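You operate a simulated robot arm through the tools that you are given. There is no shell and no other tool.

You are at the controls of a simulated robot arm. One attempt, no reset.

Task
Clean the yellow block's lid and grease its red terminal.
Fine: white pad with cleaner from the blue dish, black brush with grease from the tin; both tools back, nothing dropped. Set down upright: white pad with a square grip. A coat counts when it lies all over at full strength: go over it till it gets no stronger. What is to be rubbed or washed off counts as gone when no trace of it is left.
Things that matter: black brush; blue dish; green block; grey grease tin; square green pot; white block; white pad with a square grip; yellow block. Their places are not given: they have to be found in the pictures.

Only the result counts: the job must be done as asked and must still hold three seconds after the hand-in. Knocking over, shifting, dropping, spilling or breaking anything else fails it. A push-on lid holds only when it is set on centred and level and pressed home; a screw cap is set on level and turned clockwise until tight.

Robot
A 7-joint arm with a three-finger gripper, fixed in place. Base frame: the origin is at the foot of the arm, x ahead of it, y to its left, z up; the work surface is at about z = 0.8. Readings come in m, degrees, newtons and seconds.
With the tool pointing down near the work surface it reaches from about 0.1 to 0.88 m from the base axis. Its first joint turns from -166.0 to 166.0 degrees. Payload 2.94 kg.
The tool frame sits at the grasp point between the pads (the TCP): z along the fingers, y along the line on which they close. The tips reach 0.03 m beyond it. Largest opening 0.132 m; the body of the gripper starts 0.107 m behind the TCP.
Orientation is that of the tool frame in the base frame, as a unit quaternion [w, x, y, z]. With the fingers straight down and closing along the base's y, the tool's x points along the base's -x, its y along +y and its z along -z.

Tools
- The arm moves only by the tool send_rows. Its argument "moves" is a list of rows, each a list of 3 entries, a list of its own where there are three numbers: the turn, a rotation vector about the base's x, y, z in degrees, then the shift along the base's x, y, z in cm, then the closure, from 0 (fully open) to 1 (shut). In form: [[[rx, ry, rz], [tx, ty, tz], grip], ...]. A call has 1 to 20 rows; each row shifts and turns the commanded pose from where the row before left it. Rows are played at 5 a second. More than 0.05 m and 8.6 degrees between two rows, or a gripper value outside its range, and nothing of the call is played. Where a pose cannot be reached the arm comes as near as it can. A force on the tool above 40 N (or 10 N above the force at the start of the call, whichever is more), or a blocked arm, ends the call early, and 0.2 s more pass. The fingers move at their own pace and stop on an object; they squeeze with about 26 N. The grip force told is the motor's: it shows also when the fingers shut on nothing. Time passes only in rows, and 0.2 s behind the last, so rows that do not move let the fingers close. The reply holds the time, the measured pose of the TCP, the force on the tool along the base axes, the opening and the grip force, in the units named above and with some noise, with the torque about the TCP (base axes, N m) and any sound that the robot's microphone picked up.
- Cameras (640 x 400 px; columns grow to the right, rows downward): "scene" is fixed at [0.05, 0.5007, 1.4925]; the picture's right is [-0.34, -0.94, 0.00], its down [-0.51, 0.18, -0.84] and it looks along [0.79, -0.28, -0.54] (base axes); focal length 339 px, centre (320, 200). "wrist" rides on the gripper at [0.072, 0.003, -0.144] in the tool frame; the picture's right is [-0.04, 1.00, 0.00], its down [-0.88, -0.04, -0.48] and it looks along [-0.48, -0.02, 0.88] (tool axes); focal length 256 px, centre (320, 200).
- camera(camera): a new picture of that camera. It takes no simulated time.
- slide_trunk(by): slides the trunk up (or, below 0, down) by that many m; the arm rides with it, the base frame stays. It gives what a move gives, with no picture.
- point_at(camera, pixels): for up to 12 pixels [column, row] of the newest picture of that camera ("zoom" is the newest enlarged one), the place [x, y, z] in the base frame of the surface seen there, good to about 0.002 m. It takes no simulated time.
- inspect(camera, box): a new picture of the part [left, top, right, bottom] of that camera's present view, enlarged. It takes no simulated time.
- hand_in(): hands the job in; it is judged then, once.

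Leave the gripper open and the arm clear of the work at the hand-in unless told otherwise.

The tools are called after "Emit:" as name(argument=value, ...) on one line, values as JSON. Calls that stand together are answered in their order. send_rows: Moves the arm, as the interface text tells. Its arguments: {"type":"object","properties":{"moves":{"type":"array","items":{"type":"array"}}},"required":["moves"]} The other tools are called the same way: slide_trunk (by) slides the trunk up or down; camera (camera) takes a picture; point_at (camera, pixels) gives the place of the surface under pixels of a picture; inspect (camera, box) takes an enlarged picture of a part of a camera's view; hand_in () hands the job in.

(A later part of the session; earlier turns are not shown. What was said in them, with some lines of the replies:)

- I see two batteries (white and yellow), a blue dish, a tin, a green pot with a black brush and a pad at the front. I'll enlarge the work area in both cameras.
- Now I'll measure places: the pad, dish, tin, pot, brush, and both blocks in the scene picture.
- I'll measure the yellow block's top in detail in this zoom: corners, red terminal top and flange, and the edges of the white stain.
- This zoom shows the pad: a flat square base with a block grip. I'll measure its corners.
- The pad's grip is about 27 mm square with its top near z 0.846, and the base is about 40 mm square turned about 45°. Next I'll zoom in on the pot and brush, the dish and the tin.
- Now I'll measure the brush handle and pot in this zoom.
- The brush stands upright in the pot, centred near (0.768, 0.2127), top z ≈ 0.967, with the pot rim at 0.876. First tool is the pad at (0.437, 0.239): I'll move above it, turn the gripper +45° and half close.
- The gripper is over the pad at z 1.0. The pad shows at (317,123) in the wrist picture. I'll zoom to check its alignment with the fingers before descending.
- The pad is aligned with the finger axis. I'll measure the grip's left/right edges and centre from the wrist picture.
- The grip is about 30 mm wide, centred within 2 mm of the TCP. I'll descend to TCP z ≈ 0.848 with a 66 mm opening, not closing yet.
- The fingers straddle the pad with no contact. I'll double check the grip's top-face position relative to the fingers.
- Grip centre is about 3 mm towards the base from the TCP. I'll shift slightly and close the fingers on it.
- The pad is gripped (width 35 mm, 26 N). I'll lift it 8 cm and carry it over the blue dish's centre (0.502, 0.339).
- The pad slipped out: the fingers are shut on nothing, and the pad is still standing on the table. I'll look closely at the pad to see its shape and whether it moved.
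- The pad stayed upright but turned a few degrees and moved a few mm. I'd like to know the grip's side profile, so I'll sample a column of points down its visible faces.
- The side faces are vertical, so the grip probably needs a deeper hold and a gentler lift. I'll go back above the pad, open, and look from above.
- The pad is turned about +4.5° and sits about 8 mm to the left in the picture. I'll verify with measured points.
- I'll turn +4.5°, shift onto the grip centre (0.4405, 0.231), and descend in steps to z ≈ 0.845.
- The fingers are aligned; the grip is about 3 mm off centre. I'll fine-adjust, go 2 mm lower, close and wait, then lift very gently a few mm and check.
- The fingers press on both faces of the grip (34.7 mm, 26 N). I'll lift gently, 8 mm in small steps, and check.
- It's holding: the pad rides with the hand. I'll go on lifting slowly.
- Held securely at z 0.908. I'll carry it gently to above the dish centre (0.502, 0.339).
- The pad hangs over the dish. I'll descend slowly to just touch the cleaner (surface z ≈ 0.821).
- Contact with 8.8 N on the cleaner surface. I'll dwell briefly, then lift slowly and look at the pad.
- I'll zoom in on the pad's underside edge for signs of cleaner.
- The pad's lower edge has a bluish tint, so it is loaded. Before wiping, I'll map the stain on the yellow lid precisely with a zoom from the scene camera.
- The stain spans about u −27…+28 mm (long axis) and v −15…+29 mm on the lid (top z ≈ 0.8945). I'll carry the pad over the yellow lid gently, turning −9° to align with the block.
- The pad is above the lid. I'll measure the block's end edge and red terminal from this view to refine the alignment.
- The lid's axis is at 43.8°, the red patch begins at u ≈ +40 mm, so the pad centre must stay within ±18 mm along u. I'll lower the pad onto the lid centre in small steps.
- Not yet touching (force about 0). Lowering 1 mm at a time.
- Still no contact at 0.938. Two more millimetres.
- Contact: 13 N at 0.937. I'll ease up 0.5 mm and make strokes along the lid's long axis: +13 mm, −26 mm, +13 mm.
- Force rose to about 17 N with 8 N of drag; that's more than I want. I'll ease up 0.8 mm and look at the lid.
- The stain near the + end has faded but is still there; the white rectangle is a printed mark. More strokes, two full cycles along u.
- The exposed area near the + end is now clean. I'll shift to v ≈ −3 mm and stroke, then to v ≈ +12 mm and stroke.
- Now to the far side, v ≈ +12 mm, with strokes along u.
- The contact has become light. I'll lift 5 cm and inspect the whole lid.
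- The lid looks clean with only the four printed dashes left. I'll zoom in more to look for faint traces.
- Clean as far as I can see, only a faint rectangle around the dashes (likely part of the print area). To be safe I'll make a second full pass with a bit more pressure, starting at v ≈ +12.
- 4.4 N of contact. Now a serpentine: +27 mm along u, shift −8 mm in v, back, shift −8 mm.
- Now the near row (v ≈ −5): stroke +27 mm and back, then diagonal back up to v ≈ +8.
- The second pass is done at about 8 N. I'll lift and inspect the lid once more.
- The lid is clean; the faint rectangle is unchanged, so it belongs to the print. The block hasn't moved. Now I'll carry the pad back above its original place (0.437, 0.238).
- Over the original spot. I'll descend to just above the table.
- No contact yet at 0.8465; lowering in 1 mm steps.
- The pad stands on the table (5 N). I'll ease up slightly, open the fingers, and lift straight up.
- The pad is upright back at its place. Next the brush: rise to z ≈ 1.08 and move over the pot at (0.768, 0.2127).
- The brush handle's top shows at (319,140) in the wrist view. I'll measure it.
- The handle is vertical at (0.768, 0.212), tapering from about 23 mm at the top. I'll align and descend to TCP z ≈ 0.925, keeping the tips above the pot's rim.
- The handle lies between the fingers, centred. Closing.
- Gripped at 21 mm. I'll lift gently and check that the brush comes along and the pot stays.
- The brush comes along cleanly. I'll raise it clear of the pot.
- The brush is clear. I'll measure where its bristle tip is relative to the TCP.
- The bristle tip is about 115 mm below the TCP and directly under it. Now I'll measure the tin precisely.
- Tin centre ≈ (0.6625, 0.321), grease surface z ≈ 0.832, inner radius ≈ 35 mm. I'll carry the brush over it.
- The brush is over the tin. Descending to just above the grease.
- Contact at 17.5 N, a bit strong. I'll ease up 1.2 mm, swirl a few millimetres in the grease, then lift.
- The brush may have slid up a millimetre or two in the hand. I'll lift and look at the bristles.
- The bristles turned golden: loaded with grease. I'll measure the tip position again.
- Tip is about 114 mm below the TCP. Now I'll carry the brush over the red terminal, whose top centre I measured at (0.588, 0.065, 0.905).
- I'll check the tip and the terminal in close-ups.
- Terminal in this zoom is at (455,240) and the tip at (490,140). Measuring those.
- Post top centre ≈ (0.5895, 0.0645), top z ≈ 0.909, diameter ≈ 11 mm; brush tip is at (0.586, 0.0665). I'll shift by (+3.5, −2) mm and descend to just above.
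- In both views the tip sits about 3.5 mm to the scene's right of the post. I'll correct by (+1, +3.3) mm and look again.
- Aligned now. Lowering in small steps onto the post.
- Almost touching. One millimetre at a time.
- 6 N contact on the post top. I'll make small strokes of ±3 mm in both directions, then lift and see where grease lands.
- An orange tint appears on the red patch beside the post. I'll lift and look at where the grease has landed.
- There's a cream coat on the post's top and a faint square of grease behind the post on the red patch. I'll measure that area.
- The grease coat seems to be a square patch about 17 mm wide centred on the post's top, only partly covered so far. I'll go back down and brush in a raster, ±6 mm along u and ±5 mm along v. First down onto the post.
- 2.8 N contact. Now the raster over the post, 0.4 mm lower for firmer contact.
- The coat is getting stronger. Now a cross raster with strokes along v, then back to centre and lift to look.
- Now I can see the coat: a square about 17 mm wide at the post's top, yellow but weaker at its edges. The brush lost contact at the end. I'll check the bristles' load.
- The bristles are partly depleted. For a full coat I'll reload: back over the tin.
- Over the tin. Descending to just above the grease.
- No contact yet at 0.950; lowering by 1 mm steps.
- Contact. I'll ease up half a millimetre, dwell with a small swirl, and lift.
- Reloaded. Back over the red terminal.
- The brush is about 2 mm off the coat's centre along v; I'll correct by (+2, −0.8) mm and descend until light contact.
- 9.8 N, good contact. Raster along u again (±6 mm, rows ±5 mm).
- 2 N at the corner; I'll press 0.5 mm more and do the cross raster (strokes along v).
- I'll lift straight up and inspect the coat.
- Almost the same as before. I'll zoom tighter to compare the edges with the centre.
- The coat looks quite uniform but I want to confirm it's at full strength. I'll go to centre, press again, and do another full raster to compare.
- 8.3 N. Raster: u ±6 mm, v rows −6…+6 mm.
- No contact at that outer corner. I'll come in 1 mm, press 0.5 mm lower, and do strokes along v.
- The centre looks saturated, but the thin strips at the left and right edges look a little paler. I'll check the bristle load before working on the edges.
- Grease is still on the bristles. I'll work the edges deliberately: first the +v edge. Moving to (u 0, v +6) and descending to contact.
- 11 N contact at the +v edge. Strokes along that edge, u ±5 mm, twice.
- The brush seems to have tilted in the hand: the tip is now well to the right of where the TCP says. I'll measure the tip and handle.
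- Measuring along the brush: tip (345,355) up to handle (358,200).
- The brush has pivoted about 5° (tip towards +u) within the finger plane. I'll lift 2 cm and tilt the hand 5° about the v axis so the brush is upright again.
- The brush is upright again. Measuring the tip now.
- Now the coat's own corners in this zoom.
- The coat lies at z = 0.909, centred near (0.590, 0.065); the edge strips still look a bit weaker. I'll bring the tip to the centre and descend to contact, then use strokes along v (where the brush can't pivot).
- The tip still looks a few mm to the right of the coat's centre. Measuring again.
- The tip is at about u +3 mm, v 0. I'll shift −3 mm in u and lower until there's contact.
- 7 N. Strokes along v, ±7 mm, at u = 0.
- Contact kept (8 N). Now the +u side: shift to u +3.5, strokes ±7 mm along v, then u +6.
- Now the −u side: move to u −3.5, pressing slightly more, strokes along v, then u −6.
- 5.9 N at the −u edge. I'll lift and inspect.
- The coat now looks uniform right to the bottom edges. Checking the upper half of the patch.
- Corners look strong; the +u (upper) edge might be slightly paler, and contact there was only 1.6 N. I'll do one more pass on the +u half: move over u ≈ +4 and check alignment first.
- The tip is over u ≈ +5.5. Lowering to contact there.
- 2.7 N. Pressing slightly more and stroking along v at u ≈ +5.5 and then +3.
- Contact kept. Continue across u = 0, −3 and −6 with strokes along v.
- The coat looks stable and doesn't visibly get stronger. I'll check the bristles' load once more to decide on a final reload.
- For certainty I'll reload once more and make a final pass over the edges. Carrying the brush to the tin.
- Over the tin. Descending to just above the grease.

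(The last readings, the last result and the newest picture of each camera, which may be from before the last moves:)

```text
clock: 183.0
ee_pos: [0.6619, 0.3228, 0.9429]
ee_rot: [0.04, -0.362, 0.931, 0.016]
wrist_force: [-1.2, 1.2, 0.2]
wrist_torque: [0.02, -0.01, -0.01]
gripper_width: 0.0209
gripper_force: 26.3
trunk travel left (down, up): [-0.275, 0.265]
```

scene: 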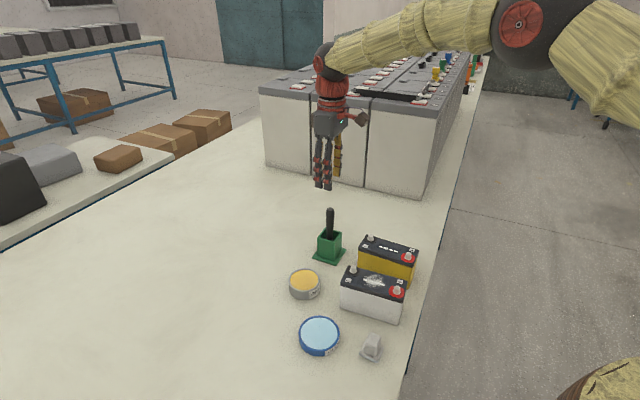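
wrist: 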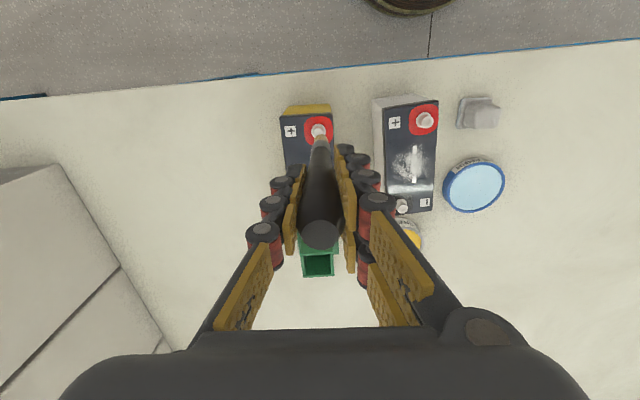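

Emit:
send_rows(moves=[[[0, 0, 0], [0, 0, -0.1], 1.0], [[0, 0, 0], [0, 0, -0.07], 1.0], [[0, 0, 0], [0, 0, 0], 1.0]])

```text
clock: 183.8
ee_pos: [0.6624, 0.3225, 0.9417]
ee_rot: [0.04, -0.362, 0.931, 0.017]
wrist_force: [-2.1, -0.5, 6.8]
wrist_torque: [-0.07, 0.21, 0.0]
gripper_width: 0.0207
gripper_force: 26.0
trunk travel left (down, up): [-0.275, 0.265]
```

6.8 N on the grease. Dwell with small v-direction strokes, then lift.

Emit:
send_rows(moves=[[[0, 0, 0], [0.14, -0.14, 0], 1.0], [[0, 0, 0], [0.14, -0.14, 0], 1.0], [[0, 0, 0], [-0.14, 0.14, 0], 1.0], [[0, 0, 0], [-0.14, 0.14, 0], 1.0], [[0, 0, 0], [0, 0, 0], 1.0], [[0, 0, 0], [0, 0, 0], 1.0], [[0, 0, 0], [0, 0, 0.3], 1.0], [[0, 0, 0], [0, 0, 0.7], 1.0], [[0, 0, 0], [0, 0, 1.2], 1.0], [[0, 0, 0], [0, 0, 1.8], 1.0], [[0, 0, 0], [0, 0, 2.2], 1.0], [[0, 0, 0], [0, 0, 2.2], 1.0], [[0, 0, 0], [0, 0, 2.0], 1.0], [[0, 0, 0], [0, 0, 1.5], 1.0], [[0, 0, 0], [0, 0, 0.8], 1.0], [[0, 0, 0], [0, 0, 0], 1.0]])

Emit:
inspect(camera="scene", box=[280, 200, 340, 260])

```text
clock: 187.2
ee_pos: [0.6631, 0.3213, 1.0683]
ee_rot: [0.041, -0.362, 0.931, 0.017]
wrist_force: [-0.2, 0.3, -0.1]
wrist_torque: [0.04, -0.01, 0.01]
gripper_width: 0.0209
gripper_force: 26.3
trunk travel left (down, up): [-0.275, 0.265]
```

```text
6.67 times, centred on (310, 230) of scene
```

zoom: 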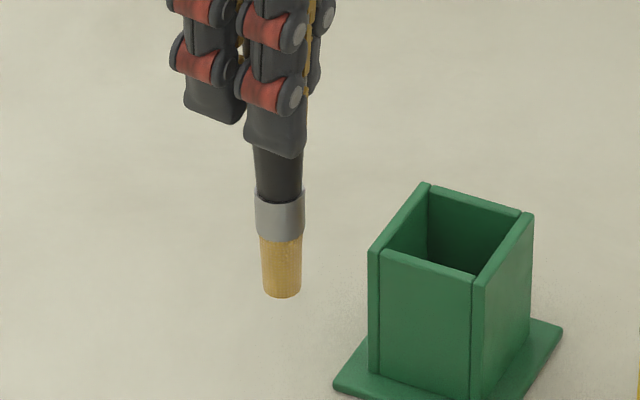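

Loaded. Back over the terminal.

Emit:
send_rows(moves=[[[0, 0, 0], [-0.14, -0.51, 0], 1.0], [[0, 0, 0], [-0.29, -1.03, 0], 1.0], [[0, 0, 0], [-0.43, -1.54, 0], 1.0], [[0, 0, 0], [-0.58, -2.06, 0], 1.0], [[0, 0, 0], [-0.65, -2.32, 0], 1.0], [[0, 0, 0], [-0.65, -2.32, 0], 1.0], [[0, 0, 0], [-0.65, -2.32, 0], 1.0], [[0, 0, 0], [-0.65, -2.32, 0], 1.0], [[0, 0, 0], [-0.65, -2.32, 0], 1.0], [[0, 0, 0], [-0.65, -2.32, 0], 1.0], [[0, 0, 0], [-0.58, -2.06, 0], 1.0], [[0, 0, 0], [-0.5, -1.8, 0], 1.0], [[0, 0, 0], [-0.43, -1.54, 0], 1.0], [[0, 0, 0], [-0.29, -1.03, 0], 1.0], [[0, 0, 0], [-0.07, -0.25, 0], 1.0], [[0, 0, 0], [0, 0, 0], 1.0]])

Emit:
send_rows(moves=[[[0, 0, 0], [0, 0, -1.0], 1.0], [[0, 0, 0], [0, 0, -1.5], 1.0], [[0, 0, 0], [0, 0, -1.0], 1.0], [[0, 0, 0], [0, 0, -0.7], 1.0], [[0, 0, 0], [0, 0, 0], 1.0]])

Emit:
inspect(camera="scene", box=[380, 220, 430, 265])

Emit:
inspect(camera="wrist", box=[295, 105, 345, 150])

```text
clock: 190.6
ee_pos: [0.5895, 0.0638, 1.0674]
ee_rot: [0.04, -0.363, 0.931, 0.017]
wrist_force: [-0.6, -0.7, -0.4]
wrist_torque: [0.01, -0.02, 0.01]
gripper_width: 0.0209
gripper_force: 26.1
trunk travel left (down, up): [-0.275, 0.265]
```

```text
clock: 191.8
ee_pos: [0.5891, 0.0636, 1.0244]
ee_rot: [0.04, -0.362, 0.931, 0.016]
wrist_force: [-0.3, -1.1, 0.0]
wrist_torque: [-0.01, 0.01, 0.04]
gripper_width: 0.0207
gripper_force: 26.1
trunk travel left (down, up): [-0.275, 0.265]
```

```text
8.89 times, centred on (405, 242) of scene
```

zoom: 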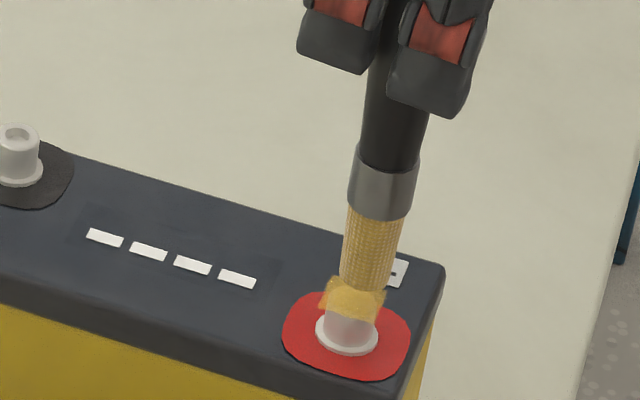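

```text
8.89 times, centred on (320, 128) of wrist
```

zoom: 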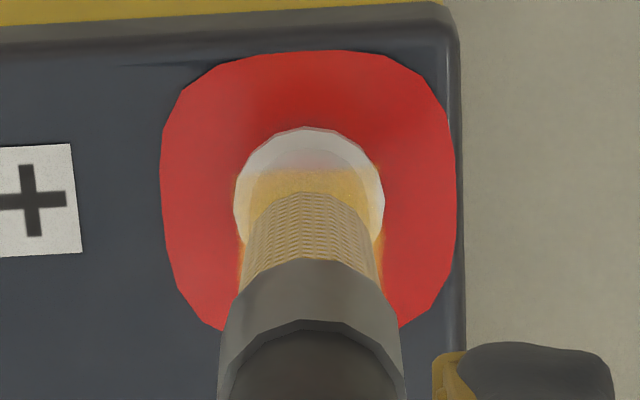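

Centred, about u +3. I'll shift to u +5.5 and lower to contact.

Emit:
send_rows(moves=[[[0, 0, 0], [-0.18, -0.173, -0.4], 1.0], [[0, 0, 0], [0, 0, -0.4], 1.0], [[0, 0, 0], [0, 0, -0.1], 1.0], [[0, 0, 0], [0, 0, -0.1], 1.0], [[0, 0, 0], [0, 0, 0], 1.0]])

```text
clock: 193.0
ee_pos: [0.5867, 0.0639, 1.0144]
ee_rot: [0.04, -0.362, 0.931, 0.017]
wrist_force: [0.5, 0.1, 0.0]
wrist_torque: [-0.02, 0.01, -0.01]
gripper_width: 0.0208
gripper_force: 26.1
trunk travel left (down, up): [-0.275, 0.265]
```

Emit:
send_rows(moves=[[[0, 0, 0], [0, 0, -0.08], 1.0], [[0, 0, 0], [0, 0, -0.08], 1.0], [[0, 0, 0], [0, 0, 0], 1.0]])

```text
clock: 193.8
ee_pos: [0.5883, 0.0639, 1.015]
ee_rot: [0.041, -0.362, 0.931, 0.017]
wrist_force: [0.4, -0.2, 9.1]
wrist_torque: [-0.03, 0.06, 0.01]
gripper_width: 0.021
gripper_force: 25.8
trunk travel left (down, up): [-0.275, 0.265]
```

9 N. Strokes along v at u ≈ +5.5 with dwell at both ends.

Emit:
send_rows(moves=[[[0, 0, 0], [0.225, -0.235, 0], 1.0], [[0, 0, 0], [0.225, -0.235, 0], 1.0], [[0, 0, 0], [0, 0, 0], 1.0], [[0, 0, 0], [-0.225, 0.235, 0], 1.0], [[0, 0, 0], [-0.225, 0.235, 0], 1.0], [[0, 0, 0], [-0.225, 0.235, 0], 1.0], [[0, 0, 0], [-0.225, 0.235, 0], 1.0], [[0, 0, 0], [0, 0, 0], 1.0], [[0, 0, 0], [0.225, 0.215, 0], 1.0], [[0, 0, 0], [0.225, -0.235, 0], 1.0], [[0, 0, 0], [0.225, -0.235, 0], 1.0], [[0, 0, 0], [0.225, -0.235, 0], 1.0], [[0, 0, 0], [0.225, -0.235, 0], 1.0], [[0, 0, 0], [0, 0, 0], 1.0], [[0, 0, 0], [0.225, 0.215, 0], 1.0], [[0, 0, 0], [-0.225, 0.235, 0], 1.0], [[0, 0, 0], [-0.225, 0.235, 0], 1.0], [[0, 0, 0], [-0.225, 0.235, 0], 1.0], [[0, 0, 0], [-0.225, 0.235, 0], 1.0], [[0, 0, 0], [0, 0, 0], 1.0]])

```text
clock: 198.0
ee_pos: [0.5884, 0.0718, 1.0144]
ee_rot: [0.04, -0.362, 0.931, 0.016]
wrist_force: [1.7, -1.4, 7.1]
wrist_torque: [-0.1, -0.14, 0.01]
gripper_width: 0.0212
gripper_force: 25.9
trunk travel left (down, up): [-0.275, 0.265]
```

7 N still. Continue at u ≈ −3.5 and −6.

Emit:
send_rows(moves=[[[0, 0, 0], [0.225, 0.215, 0], 1.0], [[0, 0, 0], [0.225, -0.235, 0], 1.0], [[0, 0, 0], [0.225, -0.235, 0], 1.0], [[0, 0, 0], [0.225, -0.235, 0], 1.0], [[0, 0, 0], [0.225, -0.235, 0], 1.0], [[0, 0, 0], [0, 0, 0], 1.0], [[0, 0, 0], [0.2, 0.19, 0], 1.0], [[0, 0, 0], [-0.225, 0.235, 0], 1.0], [[0, 0, 0], [-0.225, 0.235, 0], 1.0], [[0, 0, 0], [-0.225, 0.235, 0], 1.0], [[0, 0, 0], [-0.225, 0.235, 0], 1.0], [[0, 0, 0], [0, 0, 0], 1.0], [[0, 0, 0], [0.225, -0.235, 0], 1.0], [[0, 0, 0], [0.225, -0.235, 0], 1.0], [[0, 0, 0], [0, 0, 0], 1.0]])

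Emit:
send_rows(moves=[[[0, 0, 0], [0, 0, 0.3], 1.0], [[0, 0, 0], [0, 0, 0.7], 1.0], [[0, 0, 0], [0, 0, 1.0], 1.0], [[0, 0, 0], [0.5, 0.5, 1.5], 1.0], [[0, 0, 0], [0.5, 0.5, 1.0], 1.0], [[0, 0, 0], [0, 0, 0], 1.0]])

Emit:
inspect(camera="wrist", box=[306, 86, 332, 108])

Emit:
inspect(camera="scene", box=[402, 246, 418, 260])

```text
clock: 201.2
ee_pos: [0.597, 0.0713, 1.0132]
ee_rot: [0.04, -0.363, 0.931, 0.017]
wrist_force: [-0.8, 0.0, 1.4]
wrist_torque: [0.06, 0.07, 0.03]
gripper_width: 0.021
gripper_force: 26.3
trunk travel left (down, up): [-0.275, 0.265]
```

```text
clock: 202.6
ee_pos: [0.6055, 0.0808, 1.0588]
ee_rot: [0.04, -0.362, 0.931, 0.017]
wrist_force: [0.3, -0.3, -0.8]
wrist_torque: [-0.01, 0.01, -0.01]
gripper_width: 0.0208
gripper_force: 25.5
trunk travel left (down, up): [-0.275, 0.265]
```

```text
16.00 times, centred on (319, 97) of wrist
```

zoom: 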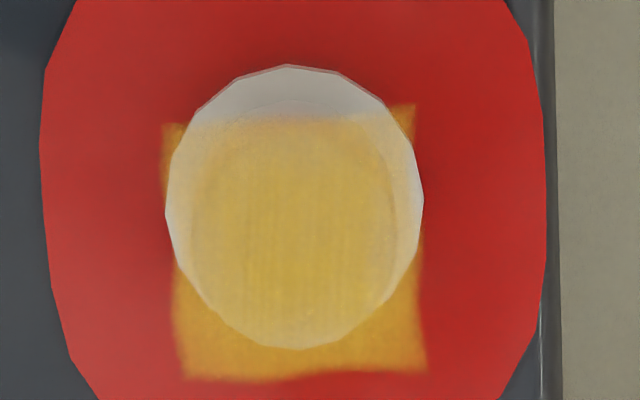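

```text
16.00 times, centred on (410, 253) of scene
```

zoom: 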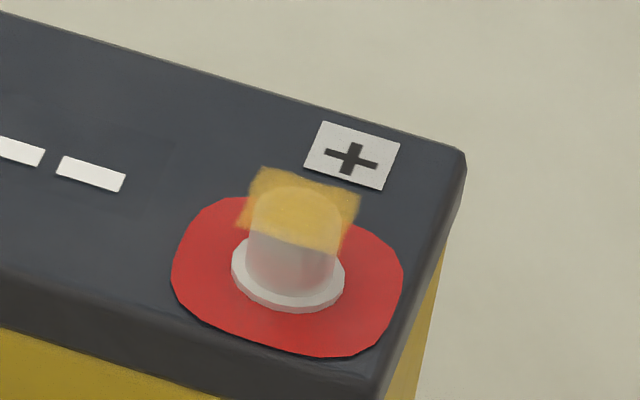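

No change at all after a fresh load: the coat is at full strength. Now the brush goes back: carry it over the pot at (0.768, 0.2127).

Emit:
send_rows(moves=[[[0, 0, 0], [0.33, 0.26, 0.3], 1.0], [[0, 0, 0], [0.81, 0.66, 0.5], 1.0], [[0, 0, 0], [1.3, 1.06, 0.5], 1.0], [[0, 0, 0], [1.63, 1.32, 0], 1.0], [[0, 0, 0], [1.95, 1.58, 0], 1.0], [[0, 0, 0], [2.11, 1.71, 0], 1.0], [[0, 0, 0], [2.11, 1.71, 0], 1.0], [[0, 0, 0], [1.95, 1.58, 0], 1.0], [[0, 0, 0], [1.63, 1.32, 0], 1.0], [[0, 0, 0], [1.3, 1.06, 0], 1.0], [[0, 0, 0], [0.81, 0.66, 0], 1.0], [[0, 0, 0], [0.33, 0.26, 0], 1.0], [[0, 0, 0], [0, 0, 0], 1.0]])

Emit:
camera(camera="wrist")

Emit:
inspect(camera="scene", box=[290, 160, 380, 270])

```text
clock: 205.4
ee_pos: [0.769, 0.213, 1.0725]
ee_rot: [0.04, -0.363, 0.931, 0.016]
wrist_force: [0.8, 0.0, 0.1]
wrist_torque: [0.02, -0.02, -0.02]
gripper_width: 0.0209
gripper_force: 25.7
trunk travel left (down, up): [-0.275, 0.265]
```

```text
taken
```

wrist: 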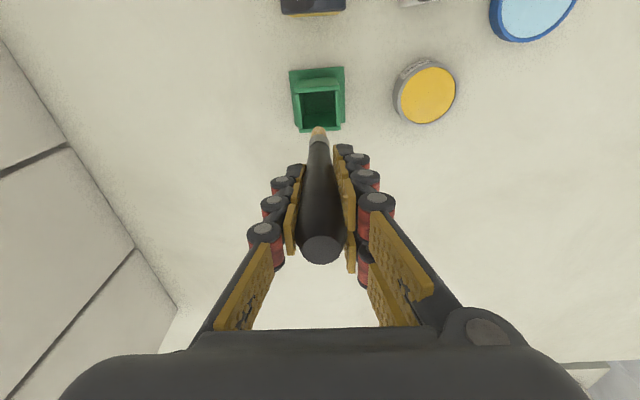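

```text
3.64 times, centred on (335, 215) of scene
```

zoom: 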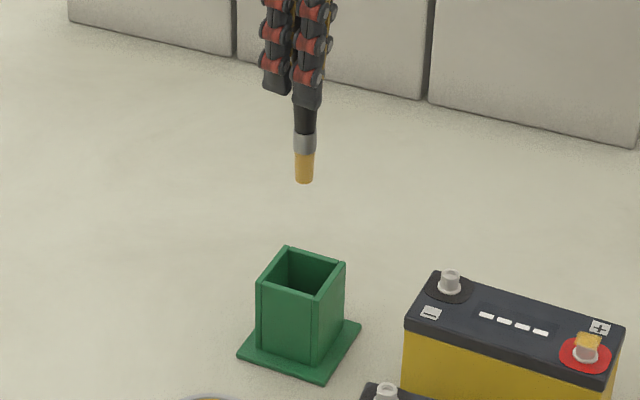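

I'll measure the pot's rim corners and the brush tip/handle for a straight insertion.

Emit:
inspect(camera="scene", box=[305, 180, 365, 260])

Emit:
point_at(camera="zoom", pixels=[[289, 111], [289, 100], [289, 85], [290, 60], [293, 35], [292, 15], [273, 105], [303, 105]])

```text
5.00 times, centred on (335, 220) of scene
```

zoom: 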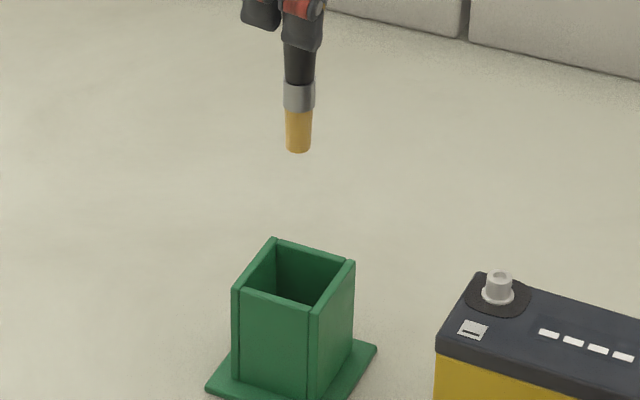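

```text
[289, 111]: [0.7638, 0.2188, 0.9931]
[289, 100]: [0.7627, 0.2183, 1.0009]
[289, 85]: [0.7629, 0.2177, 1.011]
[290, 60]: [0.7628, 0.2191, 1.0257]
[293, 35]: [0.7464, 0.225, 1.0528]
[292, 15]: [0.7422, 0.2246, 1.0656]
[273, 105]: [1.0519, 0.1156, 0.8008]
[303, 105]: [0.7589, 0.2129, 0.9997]
```

Now the tip at (298,150), ferrule, and pot rim corners in this zoom.

Emit:
point_at(camera="zoom", pixels=[[298, 149], [298, 140], [299, 115], [299, 95], [300, 65], [286, 145], [310, 145], [275, 240], [351, 263], [315, 312], [236, 290], [295, 290]])

```text
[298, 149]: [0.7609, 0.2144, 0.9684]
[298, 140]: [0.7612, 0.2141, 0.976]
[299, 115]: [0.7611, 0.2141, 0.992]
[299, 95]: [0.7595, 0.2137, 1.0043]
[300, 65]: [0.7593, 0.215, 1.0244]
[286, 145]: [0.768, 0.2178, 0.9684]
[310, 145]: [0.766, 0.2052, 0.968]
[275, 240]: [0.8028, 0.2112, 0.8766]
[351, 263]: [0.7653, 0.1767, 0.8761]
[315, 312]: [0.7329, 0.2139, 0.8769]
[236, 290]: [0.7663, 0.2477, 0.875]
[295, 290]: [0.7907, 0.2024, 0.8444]
```

Tip at (0.767, 0.212), pot centre (0.767, 0.212): well aligned and upright. Descending into the pot.

Emit:
send_rows(moves=[[[0, 0, 0], [0, 0, -0.8], 1.0], [[0, 0, 0], [0, 0, -1.6], 1.0], [[0, 0, 0], [0, 0, -2.0], 1.0], [[0, 0, 0], [0, 0, -2.0], 1.0], [[0, 0, 0], [0, 0, -2.0], 1.0], [[0, 0, 0], [0, 0, -2.0], 1.0], [[0, 0, 0], [0, 0, -1.5], 1.0], [[0, 0, 0], [0, 0, -1.2], 1.0], [[0, 0, 0], [0, 0, 0], 1.0]])

Emit:
inspect(camera="scene", box=[295, 170, 375, 265])

Emit:
inspect(camera="wrist", box=[250, 60, 390, 260])

```text
clock: 207.4
ee_pos: [0.7693, 0.2121, 0.9409]
ee_rot: [0.04, -0.362, 0.931, 0.017]
wrist_force: [0.0, 0.0, 0.2]
wrist_torque: [0.02, 0.04, 0.04]
gripper_width: 0.0204
gripper_force: 26.3
trunk travel left (down, up): [-0.275, 0.265]
```

```text
4.21 times, centred on (335, 218) of scene
```

zoom: 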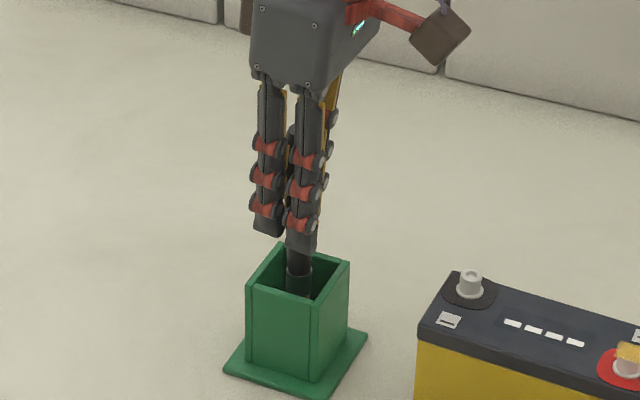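

```text
2.00 times, centred on (320, 160) of wrist
```

zoom: 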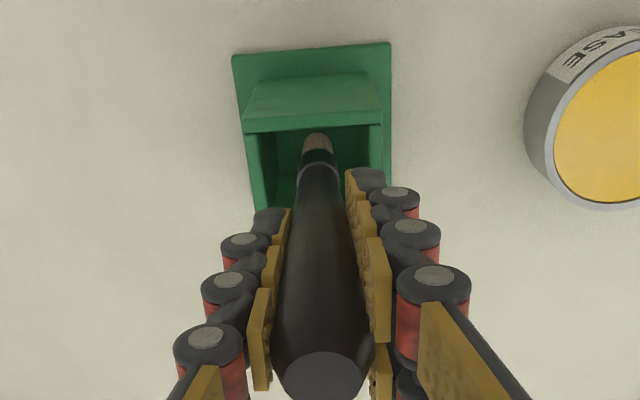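

Inside the pot, centred. Continue down gently.

Emit:
send_rows(moves=[[[0, 0, 0], [0, 0, -0.7], 1.0], [[0, 0, 0], [0, 0, -0.7], 1.0], [[0, 0, 0], [0, 0, -0.4], 1.0], [[0, 0, 0], [0, 0, -0.2], 1.0], [[0, 0, 0], [0, 0, -0.1], 1.0], [[0, 0, 0], [0, 0, 0], 1.0]])

```text
clock: 208.8
ee_pos: [0.7706, 0.2132, 0.9196]
ee_rot: [0.04, -0.362, 0.931, 0.017]
wrist_force: [-0.4, 0.4, -0.3]
wrist_torque: [-0.03, 0.0, 0.0]
gripper_width: 0.021
gripper_force: 25.1
trunk travel left (down, up): [-0.275, 0.265]
```

Emit:
send_rows(moves=[[[0, 0, 0], [0, 0, -0.1], 1.0], [[0, 0, 0], [0, 0, -0.1], 1.0], [[0, 0, 0], [0, 0, -0.1], 1.0], [[0, 0, 0], [0, 0, 0], 1.0]])

```text
clock: 209.8
ee_pos: [0.7701, 0.2119, 0.9159]
ee_rot: [0.04, -0.362, 0.931, 0.017]
wrist_force: [-1.4, 0.0, -0.6]
wrist_torque: [0.04, 0.01, 0.04]
gripper_width: 0.0209
gripper_force: 26.4
trunk travel left (down, up): [-0.275, 0.265]
```

No floor contact yet at 0.916. Two more millimetres.

Emit:
send_rows(moves=[[[0, 0, 0], [0, 0, -0.1], 1.0], [[0, 0, 0], [0, 0, -0.1], 1.0], [[0, 0, 0], [0, 0, 0], 1.0]])

Emit:
inspect(camera="scene", box=[305, 200, 365, 265])

```text
clock: 210.6
ee_pos: [0.7694, 0.2128, 0.914]
ee_rot: [0.04, -0.362, 0.931, 0.017]
wrist_force: [-0.6, -0.1, -0.3]
wrist_torque: [0.02, 0.01, 0.01]
gripper_width: 0.0211
gripper_force: 26.0
trunk travel left (down, up): [-0.275, 0.265]
```

```text
6.15 times, centred on (335, 232) of scene
```

zoom: 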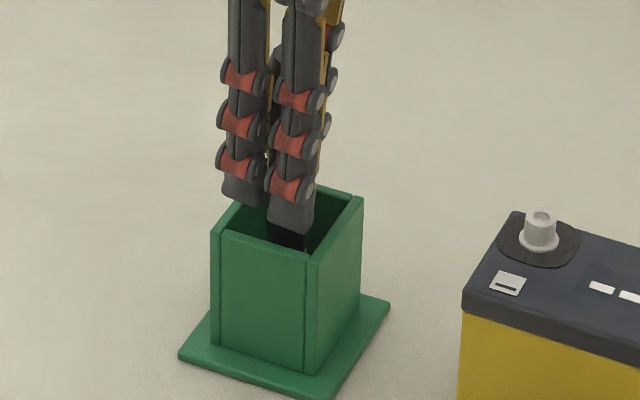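

The tip should be within 1–2 mm of the floor. Lowering a little more, watching the force.

Emit:
send_rows(moves=[[[0, 0, 0], [0, 0, -0.1], 1.0], [[0, 0, 0], [0, 0, 0], 1.0]])

```text
clock: 211.2
ee_pos: [0.7705, 0.2124, 0.9137]
ee_rot: [0.04, -0.362, 0.931, 0.017]
wrist_force: [1.7, 0.7, -0.2]
wrist_torque: [-0.01, -0.01, 0.02]
gripper_width: 0.021
gripper_force: 26.0
trunk travel left (down, up): [-0.275, 0.265]
```

Emit:
send_rows(moves=[[[0, 0, 0], [0, 0, -0.1], 1.0], [[0, 0, 0], [0, 0, 0], 1.0]])

```text
clock: 211.8
ee_pos: [0.7684, 0.2124, 0.9126]
ee_rot: [0.041, -0.362, 0.931, 0.016]
wrist_force: [-0.1, 0.6, -0.7]
wrist_torque: [0.04, -0.01, -0.03]
gripper_width: 0.0209
gripper_force: 25.8
trunk travel left (down, up): [-0.275, 0.265]
```

Emit:
send_rows(moves=[[[0, 0, 0], [0, 0, -0.1], 1.0], [[0, 0, 0], [0, 0, -0.05], 1.0], [[0, 0, 0], [0, 0, 0], 1.0]])

Emit:
inspect(camera="scene", box=[312, 215, 352, 250])

```text
clock: 212.6
ee_pos: [0.77, 0.2128, 0.9117]
ee_rot: [0.04, -0.362, 0.931, 0.017]
wrist_force: [-0.7, -0.2, 2.6]
wrist_torque: [-0.01, 0.09, 0.0]
gripper_width: 0.0206
gripper_force: 26.1
trunk travel left (down, up): [-0.275, 0.265]
```

```text
11.43 times, centred on (332, 232) of scene
```

zoom: 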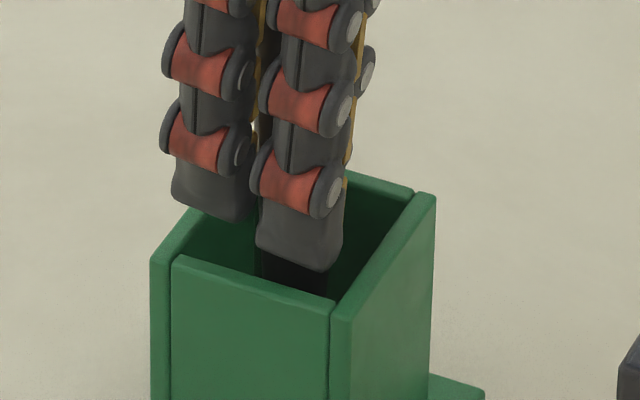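

Floor contact (2.6 N). I'll open the fingers slowly and check the brush stands.

Emit:
send_rows(moves=[[[0, 0, 0], [0, 0, 0], 0.84], [[0, 0, 0], [0, 0, 0], 0.8], [[0, 0, 0], [0, 0, 0], 0.75], [[0, 0, 0], [0, 0, 0], 0.7], [[0, 0, 0], [0, 0, 0], 0.65], [[0, 0, 0], [0, 0, 0], 0.6], [[0, 0, 0], [0, 0, 0], 0.6]])

Emit:
inspect(camera="wrist", box=[230, 60, 410, 260])

Emit:
inspect(camera="scene", box=[295, 170, 375, 265])

```text
clock: 214.2
ee_pos: [0.7693, 0.2131, 0.9113]
ee_rot: [0.04, -0.362, 0.931, 0.017]
wrist_force: [0.5, -0.8, -0.3]
wrist_torque: [-0.01, -0.02, -0.01]
gripper_width: 0.0529
gripper_force: 0.0
trunk travel left (down, up): [-0.275, 0.265]
```

```text
2.00 times, centred on (320, 160) of wrist
```

zoom: 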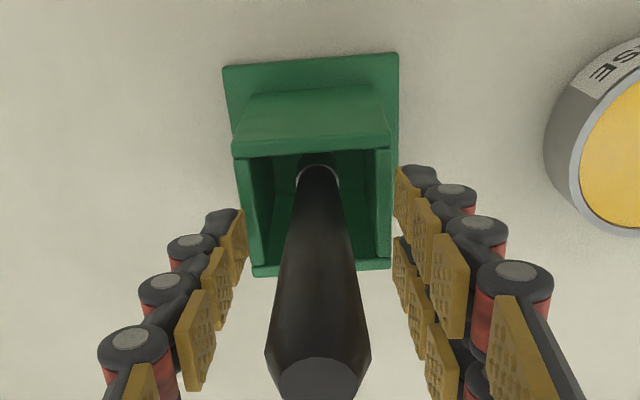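

```text
4.21 times, centred on (335, 218) of scene
```

zoom: 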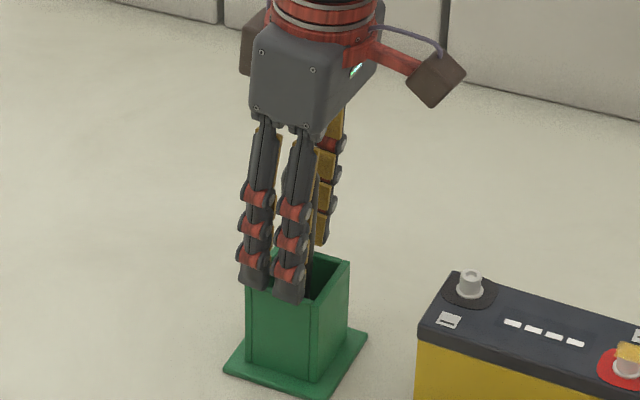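

The brush stands free. I'll open a little more and lift straight up.

Emit:
send_rows(moves=[[[0, 0, 0], [0, 0, 0], 0.5], [[0, 0, 0], [0, 0, 0.5], 0.5], [[0, 0, 0], [0, 0, 1.0], 0.5], [[0, 0, 0], [0, 0, 1.5], 0.5], [[0, 0, 0], [0, 0, 2.0], 0.5], [[0, 0, 0], [0, 0, 2.5], 0.5], [[0, 0, 0], [0, 0, 3.0], 0.5], [[0, 0, 0], [0, 0, 3.5], 0.5], [[0, 0, 0], [0, 0, 3.5], 0.5], [[0, 0, 0], [0, 0, 3.0], 0.5], [[0, 0, 0], [0, 0, 0], 0.5]])

Emit:
camera(camera="wrist")

Emit:
camera(camera="scene")

Emit:
inspect(camera="scene", box=[280, 190, 440, 370])

```text
clock: 216.6
ee_pos: [0.7682, 0.2122, 1.1156]
ee_rot: [0.041, -0.362, 0.931, 0.016]
wrist_force: [0.1, 1.1, 0.3]
wrist_torque: [0.01, 0.05, 0.01]
gripper_width: 0.0658
gripper_force: 0.0
trunk travel left (down, up): [-0.275, 0.265]
```

```text
taken
```

wrist: 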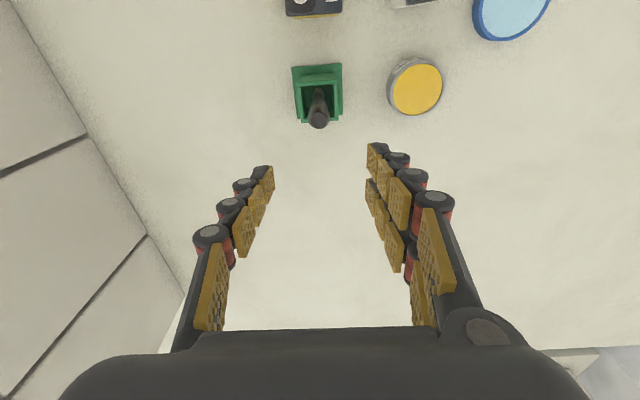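

```text
taken
```

scene: 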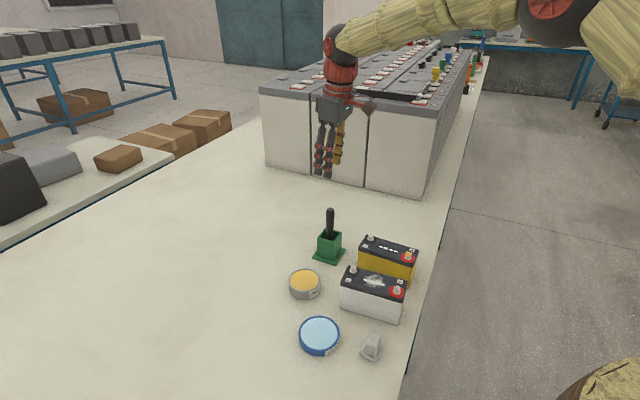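

```text
2.22 times, centred on (360, 280) of scene
```

zoom: 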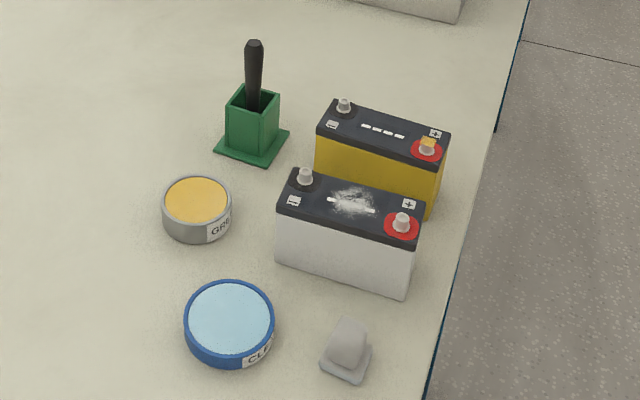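

Both tools are back and everything stands. As a last check I'll level the hand and move it aside so the wrist camera can look straight at the yellow lid.

Emit:
send_rows(moves=[[[-0.7, 0.72, 0], [-1.0, -0.9, 0.5], 0.5], [[-0.7, 0.72, 0], [-2.4, -2.2, 0.5], 0.4], [[-0.7, 0.72, 0], [-3.0, -2.8, 0], 0.3], [[-0.7, 0.72, 0], [-3.3, -3.0, 0], 0.2], [[-0.66, 0.73, 0], [-3.3, -3.0, 0], 0.1], [[0, 0, 0], [-3.3, -3.0, 0], 0.0], [[0, 0, 0], [-3.0, -2.8, 0], 0.0], [[0, 0, 0], [-2.1, -1.8, 0], 0.0], [[0, 0, 0], [-1.0, -0.9, 0], 0.0], [[0, 0, 0], [0, 0, 0], 0.0]])

Emit:
camera(camera="wrist")

Emit:
inspect(camera="scene", box=[290, 180, 430, 290])

```text
clock: 218.8
ee_pos: [0.5452, 0.0084, 1.1255]
ee_rot: [0.001, -0.363, 0.932, 0.0]
wrist_force: [0.3, 0.3, 1.1]
wrist_torque: [-0.01, 0.0, -0.01]
gripper_width: 0.1319
gripper_force: 0.1
trunk travel left (down, up): [-0.275, 0.265]
```

```text
taken
```

wrist: 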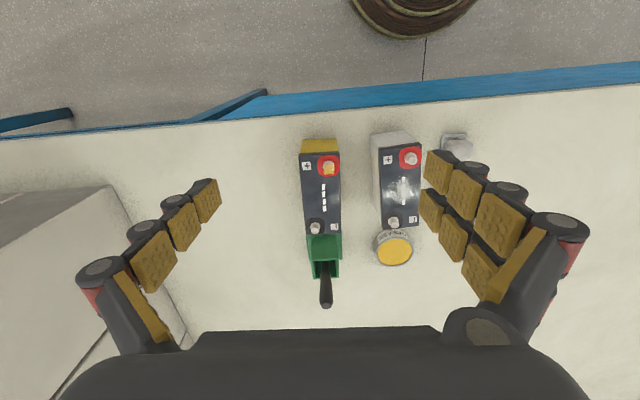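

```text
3.64 times, centred on (360, 235) of scene
```

zoom: 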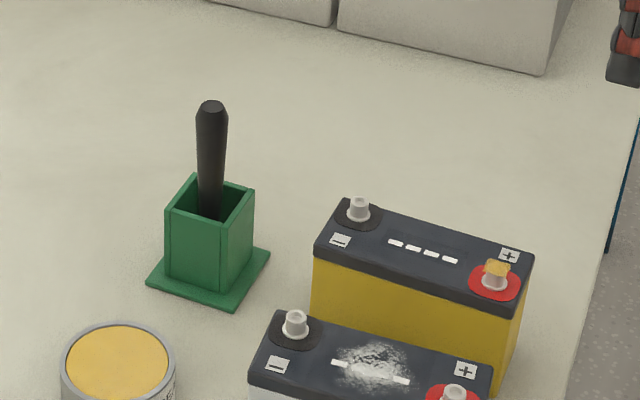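

Zooming on the lid and the terminal from this clear view.

Emit:
inspect(camera="wrist", box=[302, 175, 342, 215])

Emit:
inspect(camera="wrist", box=[309, 150, 349, 180])

Emit:
inspect(camera="scene", box=[345, 325, 400, 370])

```text
10.00 times, centred on (322, 195) of wrist
```

zoom: 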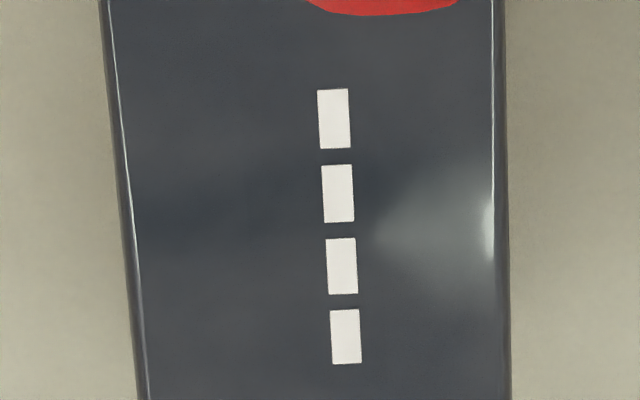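

```text
13.33 times, centred on (329, 165) of wrist
```

zoom: 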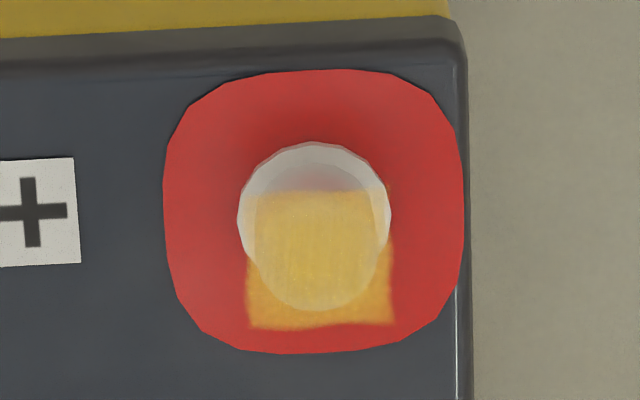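

```text
8.89 times, centred on (372, 348) of scene
```

zoom: 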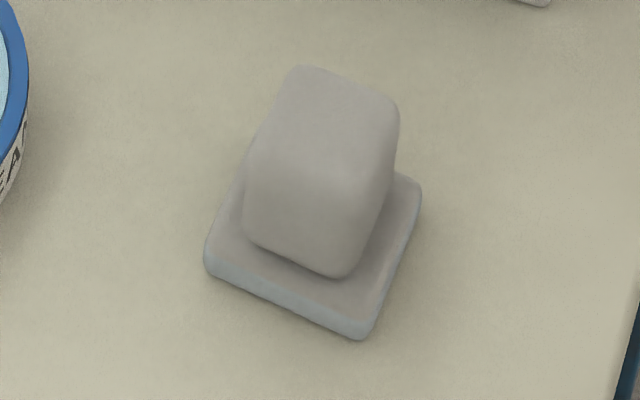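

The coat is even. On the lid there's a soft pale haze on the right, which looks like a light reflection; I'll shift the camera to see if it moves.

Emit:
send_rows(moves=[[[0, 0, 0], [1.5, -1.5, 0], 0.0], [[0, 0, 0], [2.0, -2.0, 0], 0.0], [[0, 0, 0], [1.5, -1.5, 1.0], 0.0], [[0, 0, 0], [0, 0, 0], 0.0]])

Emit:
camera(camera="wrist")

Emit:
inspect(camera="scene", box=[355, 228, 425, 272])

```text
clock: 219.8
ee_pos: [0.5943, -0.0404, 1.1362]
ee_rot: [0.0, -0.363, 0.932, 0.0]
wrist_force: [-0.1, -0.7, -0.7]
wrist_torque: [-0.01, 0.02, 0.0]
gripper_width: 0.1317
gripper_force: 0.1
trunk travel left (down, up): [-0.275, 0.265]
```

```text
taken
```

wrist: 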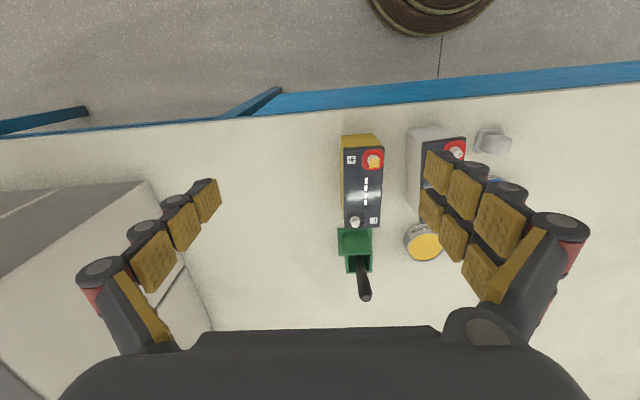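

```text
9.09 times, centred on (390, 250) of scene
```

zoom: 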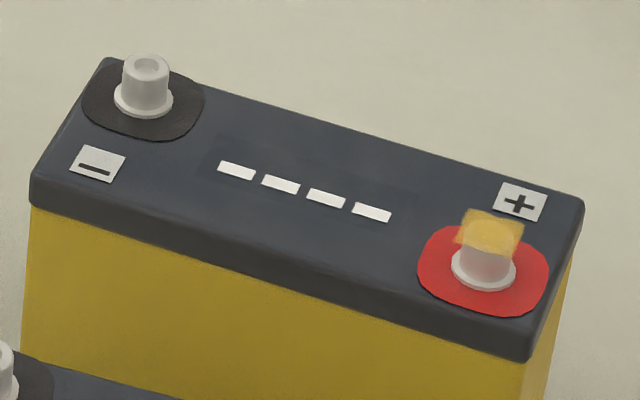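

Emit:
inspect(camera="wrist", box=[344, 165, 384, 215])

```text
8.00 times, centred on (364, 190) of wrist
```

zoom: 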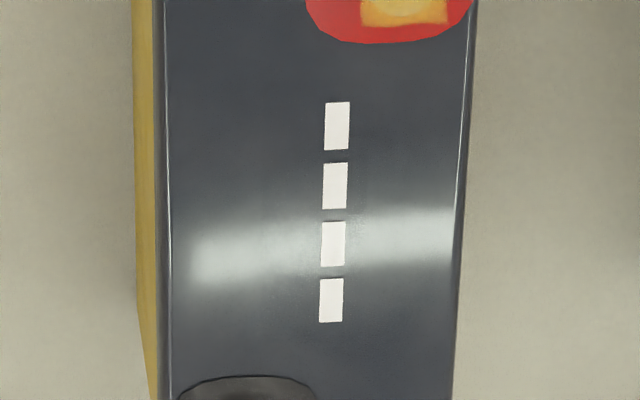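

The haze moves with the camera, so it's a reflection. I'll take one more close look around the dashes for any residue.

Emit:
inspect(camera="wrist", box=[350, 180, 380, 205])

Emit:
inspect(camera="scene", box=[372, 236, 404, 256])

```text
16.00 times, centred on (365, 192) of wrist
```

zoom: 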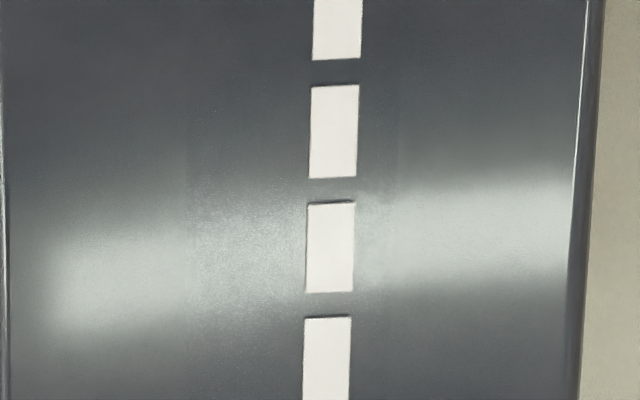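

```text
16.00 times, centred on (388, 246) of scene
```

zoom: 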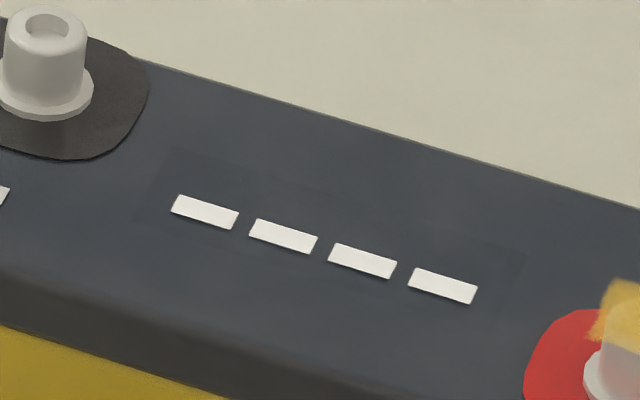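

Only the label's slightly rough surface shows, no residue. I'll raise the arm clear with the gripper open, take a final overview, and then hand in.

Emit:
send_rows(moves=[[[0, 0, 0], [0, 0, 3.0], 0.0], [[0, 0, 0], [0, 0, 4.0], 0.0], [[0, 0, 0], [0, 0, 3.0], 0.0], [[0, 0, 0], [0, 0, 1.0], 0.0], [[0, 0, 0], [0, 0, 0], 0.0], [[0, 0, 0], [0, 0, 0], 0.0]])

Emit:
camera(camera="scene")

Emit:
inspect(camera="scene", box=[280, 190, 440, 370])

```text
clock: 221.2
ee_pos: [0.5954, -0.0412, 1.2476]
ee_rot: [0.0, -0.362, 0.932, 0.001]
wrist_force: [0.9, -0.9, 0.2]
wrist_torque: [0.01, -0.01, 0.01]
gripper_width: 0.1319
gripper_force: 0.1
trunk travel left (down, up): [-0.275, 0.265]
```

```text
taken
```

scene: 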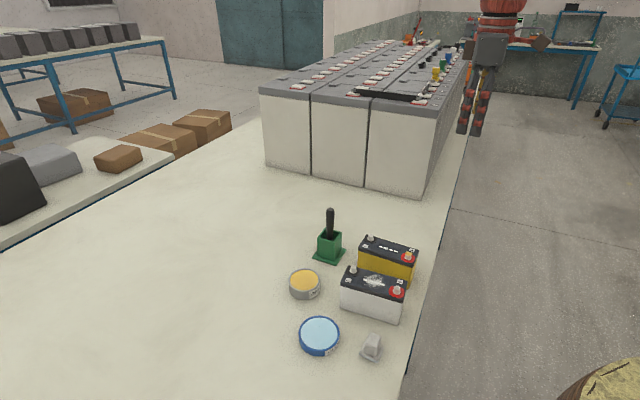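

```text
2.22 times, centred on (360, 280) of scene
```

zoom: 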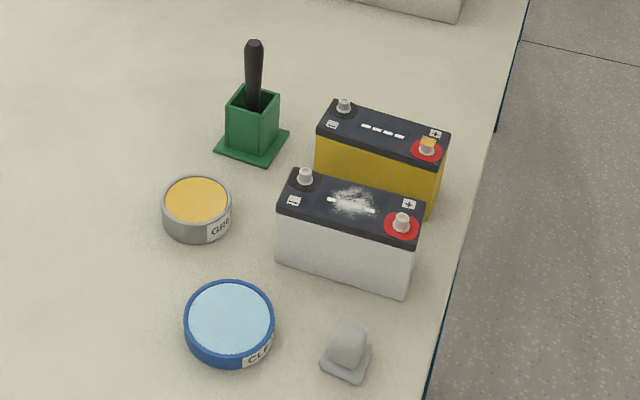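

The yellow lid is clean and its red terminal is fully greased. The brush stands in its pot and the pad stands upright in its place. Nothing else has moved, the gripper is open and the arm is clear. Handing in.

Emit:
hand_in()

```text
The job is handed in.
```

I've handed in the job. The yellow block's lid is clean, its red terminal is greased, and both tools are back in their places. I don't have the judge's result.

- **Lid:** I wiped it twice with cleaner from the blue dish. No white residue shows in close-ups. A pale haze I saw on it moved with the camera, so it is a reflection.
- **Terminal:** I brushed it with three loads of grease. The coat looks even and did not change after the last load. Its outer edge, under a millimetre wide, still looks slightly softer than the middle.
- **Tools:** The brush stands upright in the green pot. The pad stands upright within about 2 mm of where it started.
- **Possible problem:** On the first lift the pad slipped out of the fingers. It stayed upright but moved about 8 mm and turned about 5 degrees, and no sound was reported. I gripped it lower the second time and it held. If that slip counts as a drop, it could fail the job.
- **Not found:** I never saw the green block in any picture. Every other object looks unmoved.
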